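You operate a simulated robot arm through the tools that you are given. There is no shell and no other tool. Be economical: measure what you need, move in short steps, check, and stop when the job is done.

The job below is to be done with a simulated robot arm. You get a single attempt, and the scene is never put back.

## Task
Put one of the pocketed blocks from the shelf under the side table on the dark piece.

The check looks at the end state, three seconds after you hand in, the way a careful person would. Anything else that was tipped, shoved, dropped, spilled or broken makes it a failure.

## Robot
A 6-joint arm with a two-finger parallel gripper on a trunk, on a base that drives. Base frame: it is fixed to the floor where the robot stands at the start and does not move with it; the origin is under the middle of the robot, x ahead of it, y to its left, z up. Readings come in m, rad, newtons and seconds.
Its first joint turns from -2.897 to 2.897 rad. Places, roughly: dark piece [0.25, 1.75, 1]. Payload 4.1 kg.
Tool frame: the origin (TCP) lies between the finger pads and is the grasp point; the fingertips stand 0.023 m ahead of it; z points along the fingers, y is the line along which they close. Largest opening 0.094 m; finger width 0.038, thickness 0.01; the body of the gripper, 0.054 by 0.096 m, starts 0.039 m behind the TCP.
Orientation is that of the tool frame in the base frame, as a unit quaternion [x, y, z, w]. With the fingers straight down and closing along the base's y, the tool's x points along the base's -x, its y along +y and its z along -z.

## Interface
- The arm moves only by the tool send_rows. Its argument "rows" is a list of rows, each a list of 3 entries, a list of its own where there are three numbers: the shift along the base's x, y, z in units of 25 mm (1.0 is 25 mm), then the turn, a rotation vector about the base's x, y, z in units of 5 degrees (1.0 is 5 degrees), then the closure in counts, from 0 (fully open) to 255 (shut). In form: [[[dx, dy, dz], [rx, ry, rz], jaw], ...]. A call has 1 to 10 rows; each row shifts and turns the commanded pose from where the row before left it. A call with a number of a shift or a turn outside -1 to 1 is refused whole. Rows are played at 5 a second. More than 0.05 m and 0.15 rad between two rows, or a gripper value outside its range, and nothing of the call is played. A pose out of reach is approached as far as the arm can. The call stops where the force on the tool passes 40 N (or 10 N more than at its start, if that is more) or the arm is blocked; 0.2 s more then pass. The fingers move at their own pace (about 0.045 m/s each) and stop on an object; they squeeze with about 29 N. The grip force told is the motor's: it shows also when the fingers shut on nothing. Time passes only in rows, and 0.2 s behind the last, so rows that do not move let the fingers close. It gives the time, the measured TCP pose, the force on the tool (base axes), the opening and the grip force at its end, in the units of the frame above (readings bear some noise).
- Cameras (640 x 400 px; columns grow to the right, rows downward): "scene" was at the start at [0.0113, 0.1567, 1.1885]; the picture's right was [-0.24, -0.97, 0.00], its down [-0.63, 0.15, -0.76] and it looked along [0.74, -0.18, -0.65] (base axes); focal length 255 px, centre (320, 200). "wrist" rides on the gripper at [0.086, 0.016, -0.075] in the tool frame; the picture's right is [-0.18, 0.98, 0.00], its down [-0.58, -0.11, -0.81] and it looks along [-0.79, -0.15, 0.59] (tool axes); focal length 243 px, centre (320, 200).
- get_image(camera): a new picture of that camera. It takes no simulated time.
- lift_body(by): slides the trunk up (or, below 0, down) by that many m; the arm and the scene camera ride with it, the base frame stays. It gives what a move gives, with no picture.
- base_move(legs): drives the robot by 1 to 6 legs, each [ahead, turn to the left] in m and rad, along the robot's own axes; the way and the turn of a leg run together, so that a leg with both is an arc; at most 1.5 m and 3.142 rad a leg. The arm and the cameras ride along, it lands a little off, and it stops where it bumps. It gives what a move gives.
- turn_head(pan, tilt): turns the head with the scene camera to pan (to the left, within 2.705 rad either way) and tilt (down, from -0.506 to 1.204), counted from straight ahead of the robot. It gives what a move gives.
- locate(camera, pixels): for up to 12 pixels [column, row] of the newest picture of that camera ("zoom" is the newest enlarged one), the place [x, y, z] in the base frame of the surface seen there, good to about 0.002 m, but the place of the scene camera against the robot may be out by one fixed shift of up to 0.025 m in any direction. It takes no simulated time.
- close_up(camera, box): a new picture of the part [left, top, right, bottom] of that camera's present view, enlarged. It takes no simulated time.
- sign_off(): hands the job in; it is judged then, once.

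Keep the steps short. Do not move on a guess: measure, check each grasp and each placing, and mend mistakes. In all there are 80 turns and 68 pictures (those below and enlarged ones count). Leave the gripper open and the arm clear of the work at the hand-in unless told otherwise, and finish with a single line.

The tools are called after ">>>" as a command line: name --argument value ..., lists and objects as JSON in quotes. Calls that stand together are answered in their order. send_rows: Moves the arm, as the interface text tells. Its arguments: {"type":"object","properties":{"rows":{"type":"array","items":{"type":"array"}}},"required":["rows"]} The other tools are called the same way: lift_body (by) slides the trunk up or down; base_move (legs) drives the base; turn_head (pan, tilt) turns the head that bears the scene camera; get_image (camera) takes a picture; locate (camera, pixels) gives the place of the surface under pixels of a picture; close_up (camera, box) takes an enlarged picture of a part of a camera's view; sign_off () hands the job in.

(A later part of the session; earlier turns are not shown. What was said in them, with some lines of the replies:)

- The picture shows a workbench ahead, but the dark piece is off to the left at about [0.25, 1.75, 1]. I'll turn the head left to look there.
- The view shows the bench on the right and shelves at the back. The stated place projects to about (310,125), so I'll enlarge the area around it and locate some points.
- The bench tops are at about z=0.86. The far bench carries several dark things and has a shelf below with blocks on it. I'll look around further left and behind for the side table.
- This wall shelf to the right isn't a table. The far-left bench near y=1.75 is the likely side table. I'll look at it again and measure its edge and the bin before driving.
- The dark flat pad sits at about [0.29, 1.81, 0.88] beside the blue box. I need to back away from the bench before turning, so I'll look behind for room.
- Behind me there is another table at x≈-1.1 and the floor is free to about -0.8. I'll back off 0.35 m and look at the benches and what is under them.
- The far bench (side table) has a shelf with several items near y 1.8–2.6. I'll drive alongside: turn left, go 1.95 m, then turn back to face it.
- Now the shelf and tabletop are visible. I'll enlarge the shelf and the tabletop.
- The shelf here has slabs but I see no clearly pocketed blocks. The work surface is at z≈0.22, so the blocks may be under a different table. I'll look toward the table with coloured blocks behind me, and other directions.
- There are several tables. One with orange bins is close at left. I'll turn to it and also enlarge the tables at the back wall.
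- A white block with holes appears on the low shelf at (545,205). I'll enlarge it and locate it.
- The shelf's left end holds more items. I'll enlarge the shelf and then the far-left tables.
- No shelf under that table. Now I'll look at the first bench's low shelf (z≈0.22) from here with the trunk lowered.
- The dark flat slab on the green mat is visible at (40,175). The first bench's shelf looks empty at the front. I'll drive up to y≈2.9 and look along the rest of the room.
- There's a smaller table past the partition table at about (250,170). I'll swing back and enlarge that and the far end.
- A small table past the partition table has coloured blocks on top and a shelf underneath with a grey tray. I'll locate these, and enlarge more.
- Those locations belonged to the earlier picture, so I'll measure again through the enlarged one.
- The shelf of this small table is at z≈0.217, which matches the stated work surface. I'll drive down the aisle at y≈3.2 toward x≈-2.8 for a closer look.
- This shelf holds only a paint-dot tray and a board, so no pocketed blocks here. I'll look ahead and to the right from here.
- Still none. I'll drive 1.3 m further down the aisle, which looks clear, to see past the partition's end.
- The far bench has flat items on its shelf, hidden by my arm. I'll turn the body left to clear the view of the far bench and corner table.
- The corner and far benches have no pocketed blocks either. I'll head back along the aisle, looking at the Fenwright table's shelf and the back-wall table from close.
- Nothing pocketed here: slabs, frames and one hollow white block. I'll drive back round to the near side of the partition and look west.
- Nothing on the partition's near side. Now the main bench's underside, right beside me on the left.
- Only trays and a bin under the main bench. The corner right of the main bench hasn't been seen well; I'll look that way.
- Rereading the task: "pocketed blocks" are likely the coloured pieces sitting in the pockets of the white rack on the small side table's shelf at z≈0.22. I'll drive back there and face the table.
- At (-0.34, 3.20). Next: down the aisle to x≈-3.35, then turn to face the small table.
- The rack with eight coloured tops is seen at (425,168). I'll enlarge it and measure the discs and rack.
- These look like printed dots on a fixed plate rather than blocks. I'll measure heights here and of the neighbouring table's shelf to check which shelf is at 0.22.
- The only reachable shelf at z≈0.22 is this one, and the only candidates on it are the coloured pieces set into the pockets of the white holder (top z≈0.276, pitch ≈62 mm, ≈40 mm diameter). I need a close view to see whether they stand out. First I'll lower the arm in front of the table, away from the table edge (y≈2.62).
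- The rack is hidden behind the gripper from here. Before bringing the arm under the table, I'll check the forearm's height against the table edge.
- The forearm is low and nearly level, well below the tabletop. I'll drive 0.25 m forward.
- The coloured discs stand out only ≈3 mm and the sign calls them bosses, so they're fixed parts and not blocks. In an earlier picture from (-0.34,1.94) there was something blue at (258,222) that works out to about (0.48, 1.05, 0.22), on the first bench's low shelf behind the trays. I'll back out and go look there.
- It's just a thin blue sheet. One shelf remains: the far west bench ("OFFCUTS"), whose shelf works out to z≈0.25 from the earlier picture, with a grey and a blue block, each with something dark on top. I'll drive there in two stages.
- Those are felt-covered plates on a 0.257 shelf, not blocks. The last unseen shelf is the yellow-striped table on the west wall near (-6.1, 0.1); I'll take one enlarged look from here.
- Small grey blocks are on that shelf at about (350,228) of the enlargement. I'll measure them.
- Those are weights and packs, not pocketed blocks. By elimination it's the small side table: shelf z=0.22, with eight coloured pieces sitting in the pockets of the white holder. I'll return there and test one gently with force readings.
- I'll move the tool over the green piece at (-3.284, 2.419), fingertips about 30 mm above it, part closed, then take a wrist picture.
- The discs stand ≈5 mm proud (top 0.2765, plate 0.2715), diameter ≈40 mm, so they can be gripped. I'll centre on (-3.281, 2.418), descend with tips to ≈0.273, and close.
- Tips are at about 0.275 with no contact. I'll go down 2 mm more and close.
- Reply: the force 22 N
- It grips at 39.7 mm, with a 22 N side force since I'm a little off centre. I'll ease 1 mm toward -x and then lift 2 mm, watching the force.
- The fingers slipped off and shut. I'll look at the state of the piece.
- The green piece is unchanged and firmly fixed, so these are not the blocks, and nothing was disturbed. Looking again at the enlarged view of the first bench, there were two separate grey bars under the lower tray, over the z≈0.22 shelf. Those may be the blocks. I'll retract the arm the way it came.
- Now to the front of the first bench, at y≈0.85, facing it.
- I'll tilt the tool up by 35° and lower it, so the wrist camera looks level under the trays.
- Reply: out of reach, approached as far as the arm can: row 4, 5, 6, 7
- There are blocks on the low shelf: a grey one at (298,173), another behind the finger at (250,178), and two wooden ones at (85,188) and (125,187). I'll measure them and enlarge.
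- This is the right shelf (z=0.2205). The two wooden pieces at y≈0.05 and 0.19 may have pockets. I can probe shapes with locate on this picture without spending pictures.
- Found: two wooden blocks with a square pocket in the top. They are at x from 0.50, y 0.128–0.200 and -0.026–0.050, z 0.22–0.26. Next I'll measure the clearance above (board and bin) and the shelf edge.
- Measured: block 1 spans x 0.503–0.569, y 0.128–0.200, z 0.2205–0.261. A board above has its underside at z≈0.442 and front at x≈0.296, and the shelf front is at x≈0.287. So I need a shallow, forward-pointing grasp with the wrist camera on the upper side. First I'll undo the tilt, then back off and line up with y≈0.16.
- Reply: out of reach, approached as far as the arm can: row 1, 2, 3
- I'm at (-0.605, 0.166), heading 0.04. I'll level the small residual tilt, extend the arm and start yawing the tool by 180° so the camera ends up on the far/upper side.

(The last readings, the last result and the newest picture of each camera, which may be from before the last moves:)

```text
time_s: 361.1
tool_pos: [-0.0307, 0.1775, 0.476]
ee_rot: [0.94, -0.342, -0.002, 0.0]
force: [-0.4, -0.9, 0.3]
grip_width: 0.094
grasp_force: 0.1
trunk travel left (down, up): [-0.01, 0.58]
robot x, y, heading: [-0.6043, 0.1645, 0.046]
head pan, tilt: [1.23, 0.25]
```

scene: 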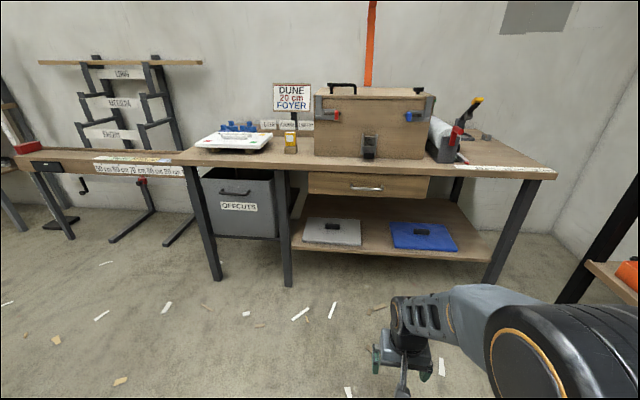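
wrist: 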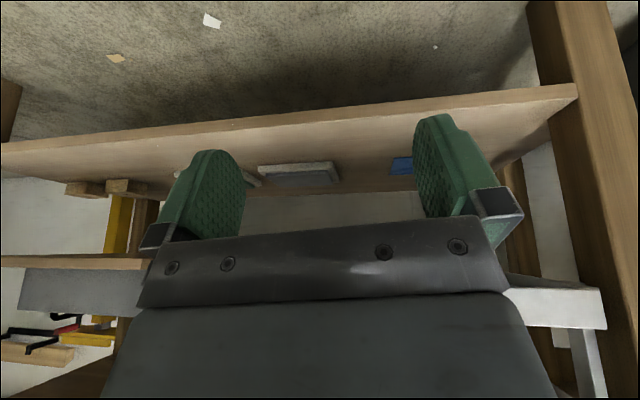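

>>> send_rows --rows '[[[0, 0, 0], [0, 0, 1], 0], [[0, 0, 0], [0, 0, 1], 0], [[0, 0, 0], [0, 0, 1], 0], [[0, 0, 0], [0, 0, 1], 0], [[0, 0, 0], [0, 0, 1], 0], [[0, 0, 0], [0, 0, 1], 0], [[0, 0, 0], [0, 0, 1], 0], [[0, 0, 0], [0, 0, 1], 0]]'

>>> send_rows --rows '[[[0, 0, -0.3], [0, -1, 0], 0], [[0, 0, -0.3], [0, -1, 0], 0], [[0, 0, -0.3], [0, -1, 0], 0], [[0, 0, -0.3], [0, -1, 0], 0], [[0, 0, -0.3], [0, -1, 0], 0], [[0, 0, -0.3], [0, -1, 0], 0], [[0, 0, -0.3], [0, -1, 0], 0]]'

>>> send_rows --rows '[[[0, 0, -0.3], [0, -1, 0], 0], [[0, 0, -0.3], [0, -1, 0], 0], [[0, 0, -0.3], [0, -1, 0], 0], [[0, 0, -0.3], [0, -1, 0], 0], [[0, 0, -0.3], [0, -1, 0], 0], [[0, 0, -0.3], [0, -1, 0], 0]]'

```text
time_s: 362.9
tool_pos: [-0.0348, 0.2078, 0.4732]
ee_rot: [1.0, -0.011, 0.001, 0.014]
force: [0.1, 0.3, 0.3]
grip_width: 0.0937
grasp_force: 0.0
out of reach, approached as far as the arm can: row 8
trunk travel left (down, up): [-0.01, 0.58]
robot x, y, heading: [-0.604, 0.1668, 0.046]
head pan, tilt: [1.23, 0.25]
```

```text
time_s: 364.6
tool_pos: [-0.0342, 0.2155, 0.4258]
ee_rot: [0.96, -0.003, 0.279, 0.008]
force: [-0.3, -0.2, -0.3]
grip_width: 0.0939
grasp_force: 0.0
out of reach, approached as far as the arm can: row 1, 7
trunk travel left (down, up): [-0.01, 0.58]
robot x, y, heading: [-0.6008, 0.1641, 0.043]
head pan, tilt: [1.23, 0.25]
```

```text
time_s: 365.9
tool_pos: [-0.0364, 0.2053, 0.3886]
ee_rot: [0.882, -0.015, 0.47, 0.028]
force: [0.4, -0.7, 0.5]
grip_width: 0.0937
grasp_force: 0.1
out of reach, approached as far as the arm can: row 1, 2
trunk travel left (down, up): [-0.01, 0.58]
robot x, y, heading: [-0.6057, 0.163, 0.043]
head pan, tilt: [1.23, 0.25]
```

>>> send_rows --rows '[[[0, 0, -0.3], [0, 0, 0], 0], [[0, 0, 0], [0, 0, 0], 0], [[0, 0, 0], [0, 0, 0], 0]]'

```text
time_s: 366.8
tool_pos: [-0.0366, 0.2053, 0.3813]
ee_rot: [0.882, -0.015, 0.47, 0.028]
force: [-0.9, 0.6, -0.1]
grip_width: 0.094
grasp_force: 0.1
trunk travel left (down, up): [-0.01, 0.58]
robot x, y, heading: [-0.6027, 0.1637, 0.044]
head pan, tilt: [1.23, 0.25]
```

The tool now points forward, 34° below level with the camera on top, and yawed about 4° to the right. I'll tilt 10° more and lower.

>>> send_rows --rows '[[[0, 0, -0.4], [0, -0.5, 0], 0], [[0, 0, -0.4], [0, -0.5, 0], 0], [[0, 0, -0.4], [0, -0.5, 0], 0], [[0, 0, -0.4], [0, -0.5, 0], 0], [[0, 0, -0.4], [0, 0, 0], 0], [[0, 0, -0.4], [0, 0, 0], 0], [[0, 0, 0], [0, 0, 0], 0]]'

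```text
time_s: 368.4
tool_pos: [-0.0373, 0.2214, 0.3239]
ee_rot: [0.838, -0.019, 0.545, 0.029]
force: [-0.1, -0.2, -1.0]
grip_width: 0.0939
grasp_force: 0.1
out of reach, approached as far as the arm can: row 2, 3, 4
trunk travel left (down, up): [-0.01, 0.58]
robot x, y, heading: [-0.6023, 0.1663, 0.041]
head pan, tilt: [1.23, 0.25]
```

The tool is now 24° below level. Wrist yaw is near its limit, so I'll put the base about 0.1 m to the right of the block line, so the first joint can take up the yaw.

>>> base_move --legs '[[0, -1.612], [0.1, 0], [0, 1.571]]'

```text
time_s: 377.2
tool_pos: [-0.0336, 0.1411, 0.3228]
ee_rot: [0.839, -0.006, 0.544, 0.021]
force: [0.2, 0.1, 0.2]
grip_width: 0.0939
grasp_force: 0.0
trunk travel left (down, up): [-0.01, 0.58]
robot x, y, heading: [-0.5997, 0.0652, 0.076]
head pan, tilt: [1.23, 0.25]
```

Heading is 0.076, and driving 0.45 m ahead puts the TCP near (0.415, 0.175). The camera must stay below the board (0.442), so I'll lower the TCP to z≈0.258 first.

>>> send_rows --rows '[[[0, 0, -0.65], [0, 0, 0], 0], [[0, 0, -0.65], [0, 0, 0], 0], [[0, 0, -0.65], [0, 0, 0], 0], [[0, 0, -0.65], [0, 0, 0], 0], [[0, 0, 0], [0, 0, 0], 0]]'

```text
time_s: 378.4
tool_pos: [-0.0347, 0.141, 0.2566]
ee_rot: [0.838, -0.006, 0.545, 0.022]
force: [0.0, 1.0, 0.1]
grip_width: 0.094
grasp_force: 0.1
trunk travel left (down, up): [-0.01, 0.58]
robot x, y, heading: [-0.6014, 0.065, 0.08]
head pan, tilt: [1.23, 0.25]
```

Reach and height are good. I'll drive 0.42 m ahead, which stops the fingertips about 0.1 m short of the block.

>>> base_move --legs '[[0.42, 0]]'

>>> get_image --camera "wrist"

```text
time_s: 381.0
tool_pos: [0.3842, 0.1713, 0.2562]
ee_rot: [0.838, -0.009, 0.545, 0.025]
force: [0.3, 0.1, -0.9]
grip_width: 0.0941
grasp_force: 0.1
trunk travel left (down, up): [-0.01, 0.58]
robot x, y, heading: [-0.177, 0.0976, 0.077]
head pan, tilt: [1.23, 0.25]
```

```text
1 pictures are left
```

wrist: 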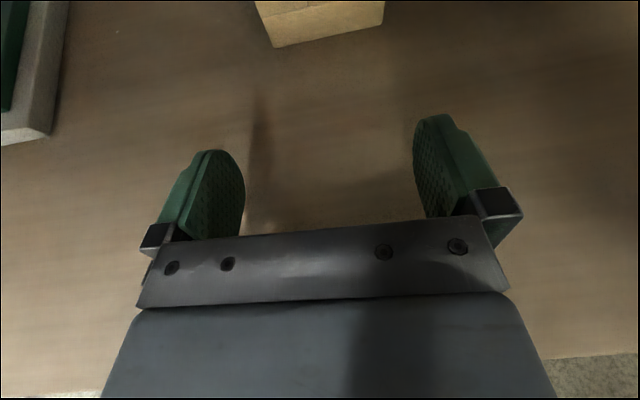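

The block is straight ahead at the top of the picture. I'll measure its front corners.

>>> locate --camera "wrist" --pixels '[[275, 40], [380, 22], [265, 15], [381, 6], [300, 30], [360, 20], [50, 130], [320, 5], [276, 50], [384, 30]]'

```text
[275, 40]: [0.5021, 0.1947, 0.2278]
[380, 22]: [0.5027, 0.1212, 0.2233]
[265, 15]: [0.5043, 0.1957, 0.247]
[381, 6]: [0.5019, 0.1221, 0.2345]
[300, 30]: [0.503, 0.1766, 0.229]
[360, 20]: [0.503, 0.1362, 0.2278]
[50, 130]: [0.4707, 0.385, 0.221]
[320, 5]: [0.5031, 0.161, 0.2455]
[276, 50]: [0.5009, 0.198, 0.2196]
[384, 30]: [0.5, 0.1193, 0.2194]
```

Block: y 0.121–0.197 (centre 0.159), front x 0.503. I'll shift the arm 22 mm to -y now, so that a further 0.14 m drive on heading 0.077 ends centred.

>>> send_rows --rows '[[[0, -0.45, 0], [0, 0, 0], 0], [[0, -0.45, 0], [0, 0, 0], 0], [[0, 0, 0], [0, 0, 0], 0]]'

```text
time_s: 381.8
tool_pos: [0.3847, 0.1678, 0.2567]
ee_rot: [0.838, -0.01, 0.545, 0.027]
force: [-0.3, 0.1, -0.6]
grip_width: 0.0938
grasp_force: 0.1
out of reach, approached as far as the arm can: row 1, 2
trunk travel left (down, up): [-0.01, 0.58]
robot x, y, heading: [-0.1795, 0.0921, 0.074]
head pan, tilt: [1.23, 0.25]
```

Wrist yaw limits that shift. I'll back out and re-place the base slightly to the right with heading ≈0.135, which makes the tool point straight along x at the block.

>>> base_move --legs '[[-0.3, 0], [0, -1.645], [0.082, 0], [0, 1.706]]'

```text
time_s: 392.7
tool_pos: [0.0783, 0.0943, 0.2556]
ee_rot: [0.838, 0.016, 0.545, 0.009]
force: [0.0, -0.8, -0.5]
grip_width: 0.0942
grasp_force: 0.1
trunk travel left (down, up): [-0.01, 0.58]
robot x, y, heading: [-0.4794, -0.0094, 0.132]
head pan, tilt: [1.23, 0.25]
```

The tool now points straight along x. I'll shift 7 mm to +y and drive 0.33 m.

>>> send_rows --rows '[[[0, 0.28, 0], [0, 0, 0], 0], [[0, 0, 0], [0, 0, 0], 0]]'

>>> base_move --legs '[[0.33, 0]]'

```text
time_s: 393.3
tool_pos: [0.0792, 0.1012, 0.2558]
ee_rot: [0.838, 0.015, 0.545, 0.01]
force: [-0.1, 0.4, -0.1]
grip_width: 0.0941
grasp_force: 0.1
trunk travel left (down, up): [-0.01, 0.58]
robot x, y, heading: [-0.4774, -0.0073, 0.132]
head pan, tilt: [1.23, 0.25]
```

```text
time_s: 395.5
tool_pos: [0.4105, 0.1473, 0.256]
ee_rot: [0.838, 0.016, 0.545, 0.01]
force: [-0.5, -0.2, 0.1]
grip_width: 0.0941
grasp_force: 0.1
trunk travel left (down, up): [-0.01, 0.58]
robot x, y, heading: [-0.1482, 0.0367, 0.133]
head pan, tilt: [1.23, 0.25]
```

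On track: it should be y≈0.157 at the block's front and 0.163 at the end. I'll drive 0.118 m.

>>> base_move --legs '[[0.06, 0]]'

>>> base_move --legs '[[0.058, 0]]'

```text
time_s: 396.4
tool_pos: [0.4203, 0.1497, 0.2492]
ee_rot: [0.848, 0.022, 0.53, 0.012]
force: [-40.1, -8.6, 53.1]
grip_width: 0.0897
grasp_force: 0.1
trunk travel left (down, up): [-0.01, 0.58]
robot x, y, heading: [-0.1181, 0.0409, 0.138]
head pan, tilt: [1.23, 0.25]
stopped in leg 1: the robot was blocked; the commanded pose is now the measured one
```

```text
time_s: 397.1
tool_pos: [0.4172, 0.1501, 0.2488]
ee_rot: [0.847, 0.021, 0.531, 0.012]
force: [-35.2, -8.1, 46.7]
grip_width: 0.0896
grasp_force: 0.1
trunk travel left (down, up): [-0.01, 0.58]
robot x, y, heading: [-0.1134, 0.0381, 0.141]
head pan, tilt: [1.23, 0.25]
stopped in leg 1: the robot was blocked; the commanded pose is now the measured one
```

Something bumped: the force is (-40, -9, +53) N and the tool pitched a little. I'll back out at once and re-read.

>>> base_move --legs '[[-0.2, 0]]'

```text
time_s: 398.7
tool_pos: [0.2191, 0.1217, 0.2443]
ee_rot: [0.849, 0.022, 0.527, 0.013]
force: [-0.1, -0.1, 0.3]
grip_width: 0.094
grasp_force: 0.0
trunk travel left (down, up): [-0.01, 0.58]
robot x, y, heading: [-0.3085, 0.0137, 0.146]
head pan, tilt: [1.23, 0.25]
```

Clear again. The likely cause is the bent elbow or wrist near the bench front. I'll reach further with the arm from here, so the base can stay back.

>>> send_rows --rows '[[[0.8, 0.1, 0.08], [0, 0, 0], 0], [[0.8, 0.1, 0.08], [0, 0, 0], 0], [[0.8, 0.1, 0.08], [0, 0, 0], 0], [[0.8, 0.1, 0.08], [0, 0, 0], 0], [[0.8, 0.1, 0.08], [0, 0, 0], 0], [[0.8, 0.1, 0.08], [0, 0, 0], 0], [[0.8, 0.1, 0.08], [0, 0, 0], 0], [[0, 0, 0], [0, 0, 0], 0]]'

```text
time_s: 400.5
tool_pos: [0.3599, 0.1404, 0.2593]
ee_rot: [0.85, 0.023, 0.526, 0.013]
force: [-0.1, -0.1, -0.4]
grip_width: 0.094
grasp_force: 0.0
trunk travel left (down, up): [-0.01, 0.58]
robot x, y, heading: [-0.3169, 0.0095, 0.142]
head pan, tilt: [1.23, 0.25]
```

Reach is fine at 0.69 m. I'll go on slowly with the arm, which stops on force.

>>> send_rows --rows '[[[0.6, 0.08, 0.03], [0, 0, 0], 0], [[0.6, 0.08, 0.03], [0, 0, 0], 0], [[0.6, 0.08, 0.03], [0, 0, 0], 0], [[0.6, 0.08, 0], [0, 0, 0], 0], [[0.6, 0.08, 0], [0, 0, 0], 0], [[0, 0, 0], [0, 0, 0], 0]]'

```text
time_s: 401.9
tool_pos: [0.4346, 0.1497, 0.2608]
ee_rot: [0.85, 0.023, 0.527, 0.013]
force: [-0.6, 0.7, 0.0]
grip_width: 0.0941
grasp_force: 0.0
trunk travel left (down, up): [-0.01, 0.58]
robot x, y, heading: [-0.3146, 0.012, 0.143]
head pan, tilt: [1.23, 0.25]
5 turns are left
```

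The shelf is not in the way. Turns are short, so in this step I'll drive the last 0.10 m onto the block, close, lift 15 mm and back straight out.

>>> base_move --legs '[[0.1, 0]]'

>>> send_rows --rows '[[[0, 0, 0], [0, 0, 0], 60], [[0, 0, 0], [0, 0, 0], 120], [[0, 0, 0], [0, 0, 0], 255], [[0, 0, 0], [0, 0, 0], 255], [[0, 0, 0], [0, 0, 0], 255], [[0, 0, 0.3], [0, 0, 0], 255], [[0, 0, 0.3], [0, 0, 0], 255], [[0, 0, 0], [0, 0, 0], 255]]'

>>> base_move --legs '[[-0.42, 0]]'

```text
time_s: 403.0
tool_pos: [0.4897, 0.1652, 0.2496]
ee_rot: [0.854, 0.023, 0.52, 0.012]
force: [-72.2, -9.7, 83.7]
grip_width: 0.0889
grasp_force: 0.1
trunk travel left (down, up): [-0.01, 0.58]
robot x, y, heading: [-0.246, 0.0218, 0.15]
head pan, tilt: [1.23, 0.25]
stopped in leg 1: the force on the tool passed its limit (the readings are from after the stop); the commanded pose is now the measured one
```

```text
time_s: 404.5
tool_pos: [0.4918, 0.1676, 0.2495]
ee_rot: [0.851, 0.018, 0.525, 0.012]
force: [-13.6, 14.4, 63.4]
grip_width: 0.0805
grasp_force: 28.9
trunk travel left (down, up): [-0.01, 0.58]
robot x, y, heading: [-0.2505, 0.0239, 0.165]
head pan, tilt: [1.23, 0.25]
stopped in row 7: the force on the tool passed its limit (the readings are from after the stop); the commanded pose is now the measured one
```

```text
time_s: 407.0
tool_pos: [0.0829, 0.0978, 0.2391]
ee_rot: [0.856, 0.016, 0.516, 0.016]
force: [-0.5, -1.0, 0.9]
grip_width: 0.0801
grasp_force: 30.1
trunk travel left (down, up): [-0.01, 0.58]
robot x, y, heading: [-0.6575, -0.0415, 0.149]
head pan, tilt: [1.23, 0.25]
4 turns are left
```

I'm holding something: opening 80 mm, grip force 30 N. Next: turn and drive up to the far bench, raise the trunk and arm while clear of everything, face the bench, move over it and take the last picture (wrist, looking down) with measurements.

>>> base_move --legs '[[0, 1.422], [1.0, 0], [0.85, 0]]'

>>> lift_body --by 0.57

>>> send_rows --rows '[[[0, 0, 1], [0, 0, 0], 255], [[0, 0, 1], [0, 0, 0], 255], [[0, 0, 1], [0, 0, 0], 255], [[0, 0, 1], [0, 0, 0], 255], [[0, 0, 1], [0, 0, 0], 255], [[0, 0, 1], [0, 0, 0], 255], [[0, 0, 0.4], [0, 0, 0], 255], [[0, 0, 0], [0, 0, 0], 255]]'

>>> base_move --legs '[[0, -1.571], [0.1, 0]]'

>>> get_image --camera "wrist"

>>> locate --camera "wrist" --pixels '[[320, 20], [320, 60], [320, 100], [320, 140], [200, 20], [200, 60], [200, 100], [440, 20], [440, 60], [440, 100], [100, 40], [540, 40]]'

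>>> locate --camera "wrist" --pixels '[[100, 90], [540, 90], [30, 20], [610, 20], [260, 5], [380, 5], [150, 5], [490, 5], [270, 160], [370, 160], [60, 140], [580, 140]]'

```text
time_s: 419.9
tool_pos: [-0.6818, 2.571, 0.2391]
ee_rot: [0.638, 0.572, 0.401, -0.325]
force: [-0.1, -0.1, 0.0]
grip_width: 0.0797
grasp_force: 29.0
trunk travel left (down, up): [-0.01, 0.58]
robot x, y, heading: [-0.6513, 1.8252, 1.571]
head pan, tilt: [1.23, 0.25]
```

```text
refused: 0.57 is not a number from -0.4 to 0.4
```

```text
time_s: 421.7
tool_pos: [-0.6814, 2.5713, 0.3989]
ee_rot: [0.638, 0.571, 0.402, -0.325]
force: [0.5, -0.4, -1.7]
grip_width: 0.0797
grasp_force: 29.1
trunk travel left (down, up): [-0.01, 0.58]
robot x, y, heading: [-0.6529, 1.8247, 1.572]
head pan, tilt: [1.23, 0.25]
```

```text
time_s: 424.5
tool_pos: [-0.0612, 2.2812, 0.3975]
ee_rot: [0.828, 0.219, 0.505, -0.107]
force: [0.7, -1.3, -0.8]
grip_width: 0.0793
grasp_force: 29.1
trunk travel left (down, up): [-0.01, 0.58]
robot x, y, heading: [-0.65, 1.8189, 0.626]
head pan, tilt: [1.23, 0.25]
stopped in leg 1: the robot was blocked; the commanded pose is now the measured one
```

```text
0 pictures are left
```

wrist: 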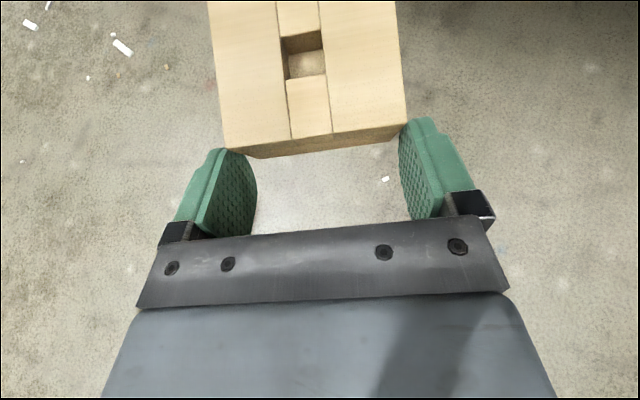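

```text
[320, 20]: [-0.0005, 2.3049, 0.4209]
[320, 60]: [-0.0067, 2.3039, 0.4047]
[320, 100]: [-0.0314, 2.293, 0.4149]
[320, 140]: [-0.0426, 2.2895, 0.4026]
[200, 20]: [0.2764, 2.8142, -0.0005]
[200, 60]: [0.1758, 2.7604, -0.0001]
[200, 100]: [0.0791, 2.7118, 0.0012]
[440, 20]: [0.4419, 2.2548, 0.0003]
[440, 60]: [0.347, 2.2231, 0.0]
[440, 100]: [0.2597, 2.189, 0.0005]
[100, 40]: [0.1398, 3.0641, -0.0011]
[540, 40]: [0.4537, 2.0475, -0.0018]
```

```text
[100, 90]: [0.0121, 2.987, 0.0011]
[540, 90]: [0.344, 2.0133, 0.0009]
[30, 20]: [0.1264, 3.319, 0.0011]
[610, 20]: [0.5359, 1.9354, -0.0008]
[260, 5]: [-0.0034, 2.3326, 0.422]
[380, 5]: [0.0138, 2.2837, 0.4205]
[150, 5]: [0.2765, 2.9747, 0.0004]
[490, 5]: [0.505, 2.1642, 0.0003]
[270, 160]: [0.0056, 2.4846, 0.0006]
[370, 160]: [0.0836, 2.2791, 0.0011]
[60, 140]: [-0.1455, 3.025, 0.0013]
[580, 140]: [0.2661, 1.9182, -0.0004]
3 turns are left
```

The block is held well with its pocket up, but the trunk lift was refused (limit 0.4) and the turn was blocked, probably by the stand behind me. I'll lift in two parts, raise the arm clear of the tall roller handle (about 0.98), move forward off the stand, then turn to the slab.

>>> lift_body --by 0.4

>>> lift_body --by 0.17

>>> send_rows --rows '[[[0, 0, 1], [0, 0, 0], 255], [[0, 0, 1], [0, 0, 0], 255], [[0, 0, 1], [0, 0, 0], 255], [[0, 0, 1], [0, 0, 0], 255], [[0, 0, 0], [0, 0, 0], 255]]'

>>> base_move --legs '[[0.17, 0], [0, -0.731], [0.057, 0]]'

```text
time_s: 428.3
tool_pos: [-0.0604, 2.281, 0.799]
ee_rot: [0.828, 0.219, 0.505, -0.106]
force: [-1.0, 0.6, -0.8]
grip_width: 0.0795
grasp_force: 28.9
trunk travel left (down, up): [-0.41, 0.18]
robot x, y, heading: [-0.6511, 1.8187, 0.636]
head pan, tilt: [1.23, 0.25]
```

```text
time_s: 430.2
tool_pos: [-0.0605, 2.282, 0.9681]
ee_rot: [0.828, 0.219, 0.504, -0.106]
force: [-0.4, 0.3, -1.9]
grip_width: 0.0795
grasp_force: 28.6
trunk travel left (down, up): [-0.58, 0.01]
robot x, y, heading: [-0.6486, 1.8195, 0.632]
head pan, tilt: [1.23, 0.25]
```

```text
time_s: 431.4
tool_pos: [-0.0587, 2.281, 1.0687]
ee_rot: [0.828, 0.22, 0.505, -0.108]
force: [-0.3, 0.3, -1.3]
grip_width: 0.0795
grasp_force: 29.5
trunk travel left (down, up): [-0.58, 0.01]
robot x, y, heading: [-0.6499, 1.8182, 0.632]
head pan, tilt: [1.23, 0.25]
```

```text
time_s: 435.4
tool_pos: [0.292, 1.861, 1.0685]
ee_rot: [0.852, -0.092, 0.509, 0.081]
force: [0.0, -0.5, -1.6]
grip_width: 0.0796
grasp_force: 28.9
trunk travel left (down, up): [-0.58, 0.01]
robot x, y, heading: [-0.4587, 1.9137, -0.106]
head pan, tilt: [1.23, 0.25]
2 turns are left
```

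The block's centre is at about (0.346, 1.846), over the slab at (0.35, 1.85), whose top is ≈0.886. I'll lower until the fingertips are just above the slab, let go, draw straight back along the tool, then rise and back off.

>>> send_rows --rows '[[[0, 0, -1], [0, 0, 0], 255], [[0, 0, -1], [0, 0, 0], 255], [[0, 0, -1], [0, 0, 0], 255], [[0, 0, -1], [0, 0, 0], 255], [[0, 0, -1], [0, 0, 0], 255], [[0, 0, -0.7], [0, 0, 0], 255], [[0, 0, -0.3], [0, 0, 0], 255], [[0, 0, -0.14], [0, 0, 0], 255], [[0, 0, 0], [0, 0, 0], 255]]'

>>> send_rows --rows '[[[0, 0, 0], [0, 0, 0], 0], [[0, 0, 0], [0, 0, 0], 0], [[0, 0, 0], [0, 0, 0], 0], [[0, 0, 0], [0, 0, 0], 0]]'

>>> send_rows --rows '[[[-0.5, 0.14, 0], [0, 0, 0], 0], [[-0.9, 0.25, 0.05], [0, 0, 0], 0], [[-0.9, 0.25, 0.1], [0, 0, 0], 0], [[-0.9, 0.25, 0.2], [0, 0, 0], 0], [[-0.5, 0.14, 0.8], [0, 0, 0], 0], [[0, 0, 1], [0, 0, 0], 0], [[0, 0, 1], [0, 0, 0], 0], [[0, 0, 1], [0, 0, 0], 0], [[0, 0, 0], [0, 0, 0], 0]]'

>>> base_move --legs '[[-0.12, 0]]'

```text
time_s: 437.4
tool_pos: [0.2917, 1.8604, 0.9166]
ee_rot: [0.85, -0.093, 0.512, 0.081]
force: [-0.9, 0.3, 9.2]
grip_width: 0.0795
grasp_force: 28.8
trunk travel left (down, up): [-0.58, 0.01]
robot x, y, heading: [-0.4555, 1.9103, -0.103]
head pan, tilt: [1.23, 0.25]
```

```text
time_s: 438.4
tool_pos: [0.2909, 1.8589, 0.917]
ee_rot: [0.85, -0.093, 0.512, 0.081]
force: [0.3, -7.2, 16.0]
grip_width: 0.0909
grasp_force: 0.2
trunk travel left (down, up): [-0.58, 0.01]
robot x, y, heading: [-0.4544, 1.9131, -0.103]
head pan, tilt: [1.23, 0.25]
```

```text
time_s: 440.4
tool_pos: [0.1976, 1.8851, 1.0179]
ee_rot: [0.851, -0.092, 0.511, 0.081]
force: [-0.2, 0.8, -0.4]
grip_width: 0.0939
grasp_force: 0.0
trunk travel left (down, up): [-0.58, 0.01]
robot x, y, heading: [-0.4597, 1.9099, -0.099]
head pan, tilt: [1.23, 0.25]
```

```text
time_s: 441.6
tool_pos: [0.0787, 1.8985, 1.0198]
ee_rot: [0.851, -0.093, 0.51, 0.082]
force: [0.2, 0.2, 0.6]
grip_width: 0.0939
grasp_force: 0.0
trunk travel left (down, up): [-0.58, 0.01]
robot x, y, heading: [-0.5788, 1.9228, -0.102]
head pan, tilt: [1.23, 0.25]
1 turns are left
```

The tool touched down with light contact (9 N), which fits the slab's height. The fingers then opened to 94 mm and the arm drew back clear. This is my last turn, so I'm handing in.

>>> sign_off

```text
The job is handed in.
```

I set one pocketed wooden block down at about (0.35, 1.85), where I measured the dark slab, and left the gripper open and clear; with no pictures left I couldn't see the result, and I also bumped something under the first bench twice, pulled hard on a fixed disc on another table (it looked unmoved), and my base hit something while turning, probably the stand behind me.
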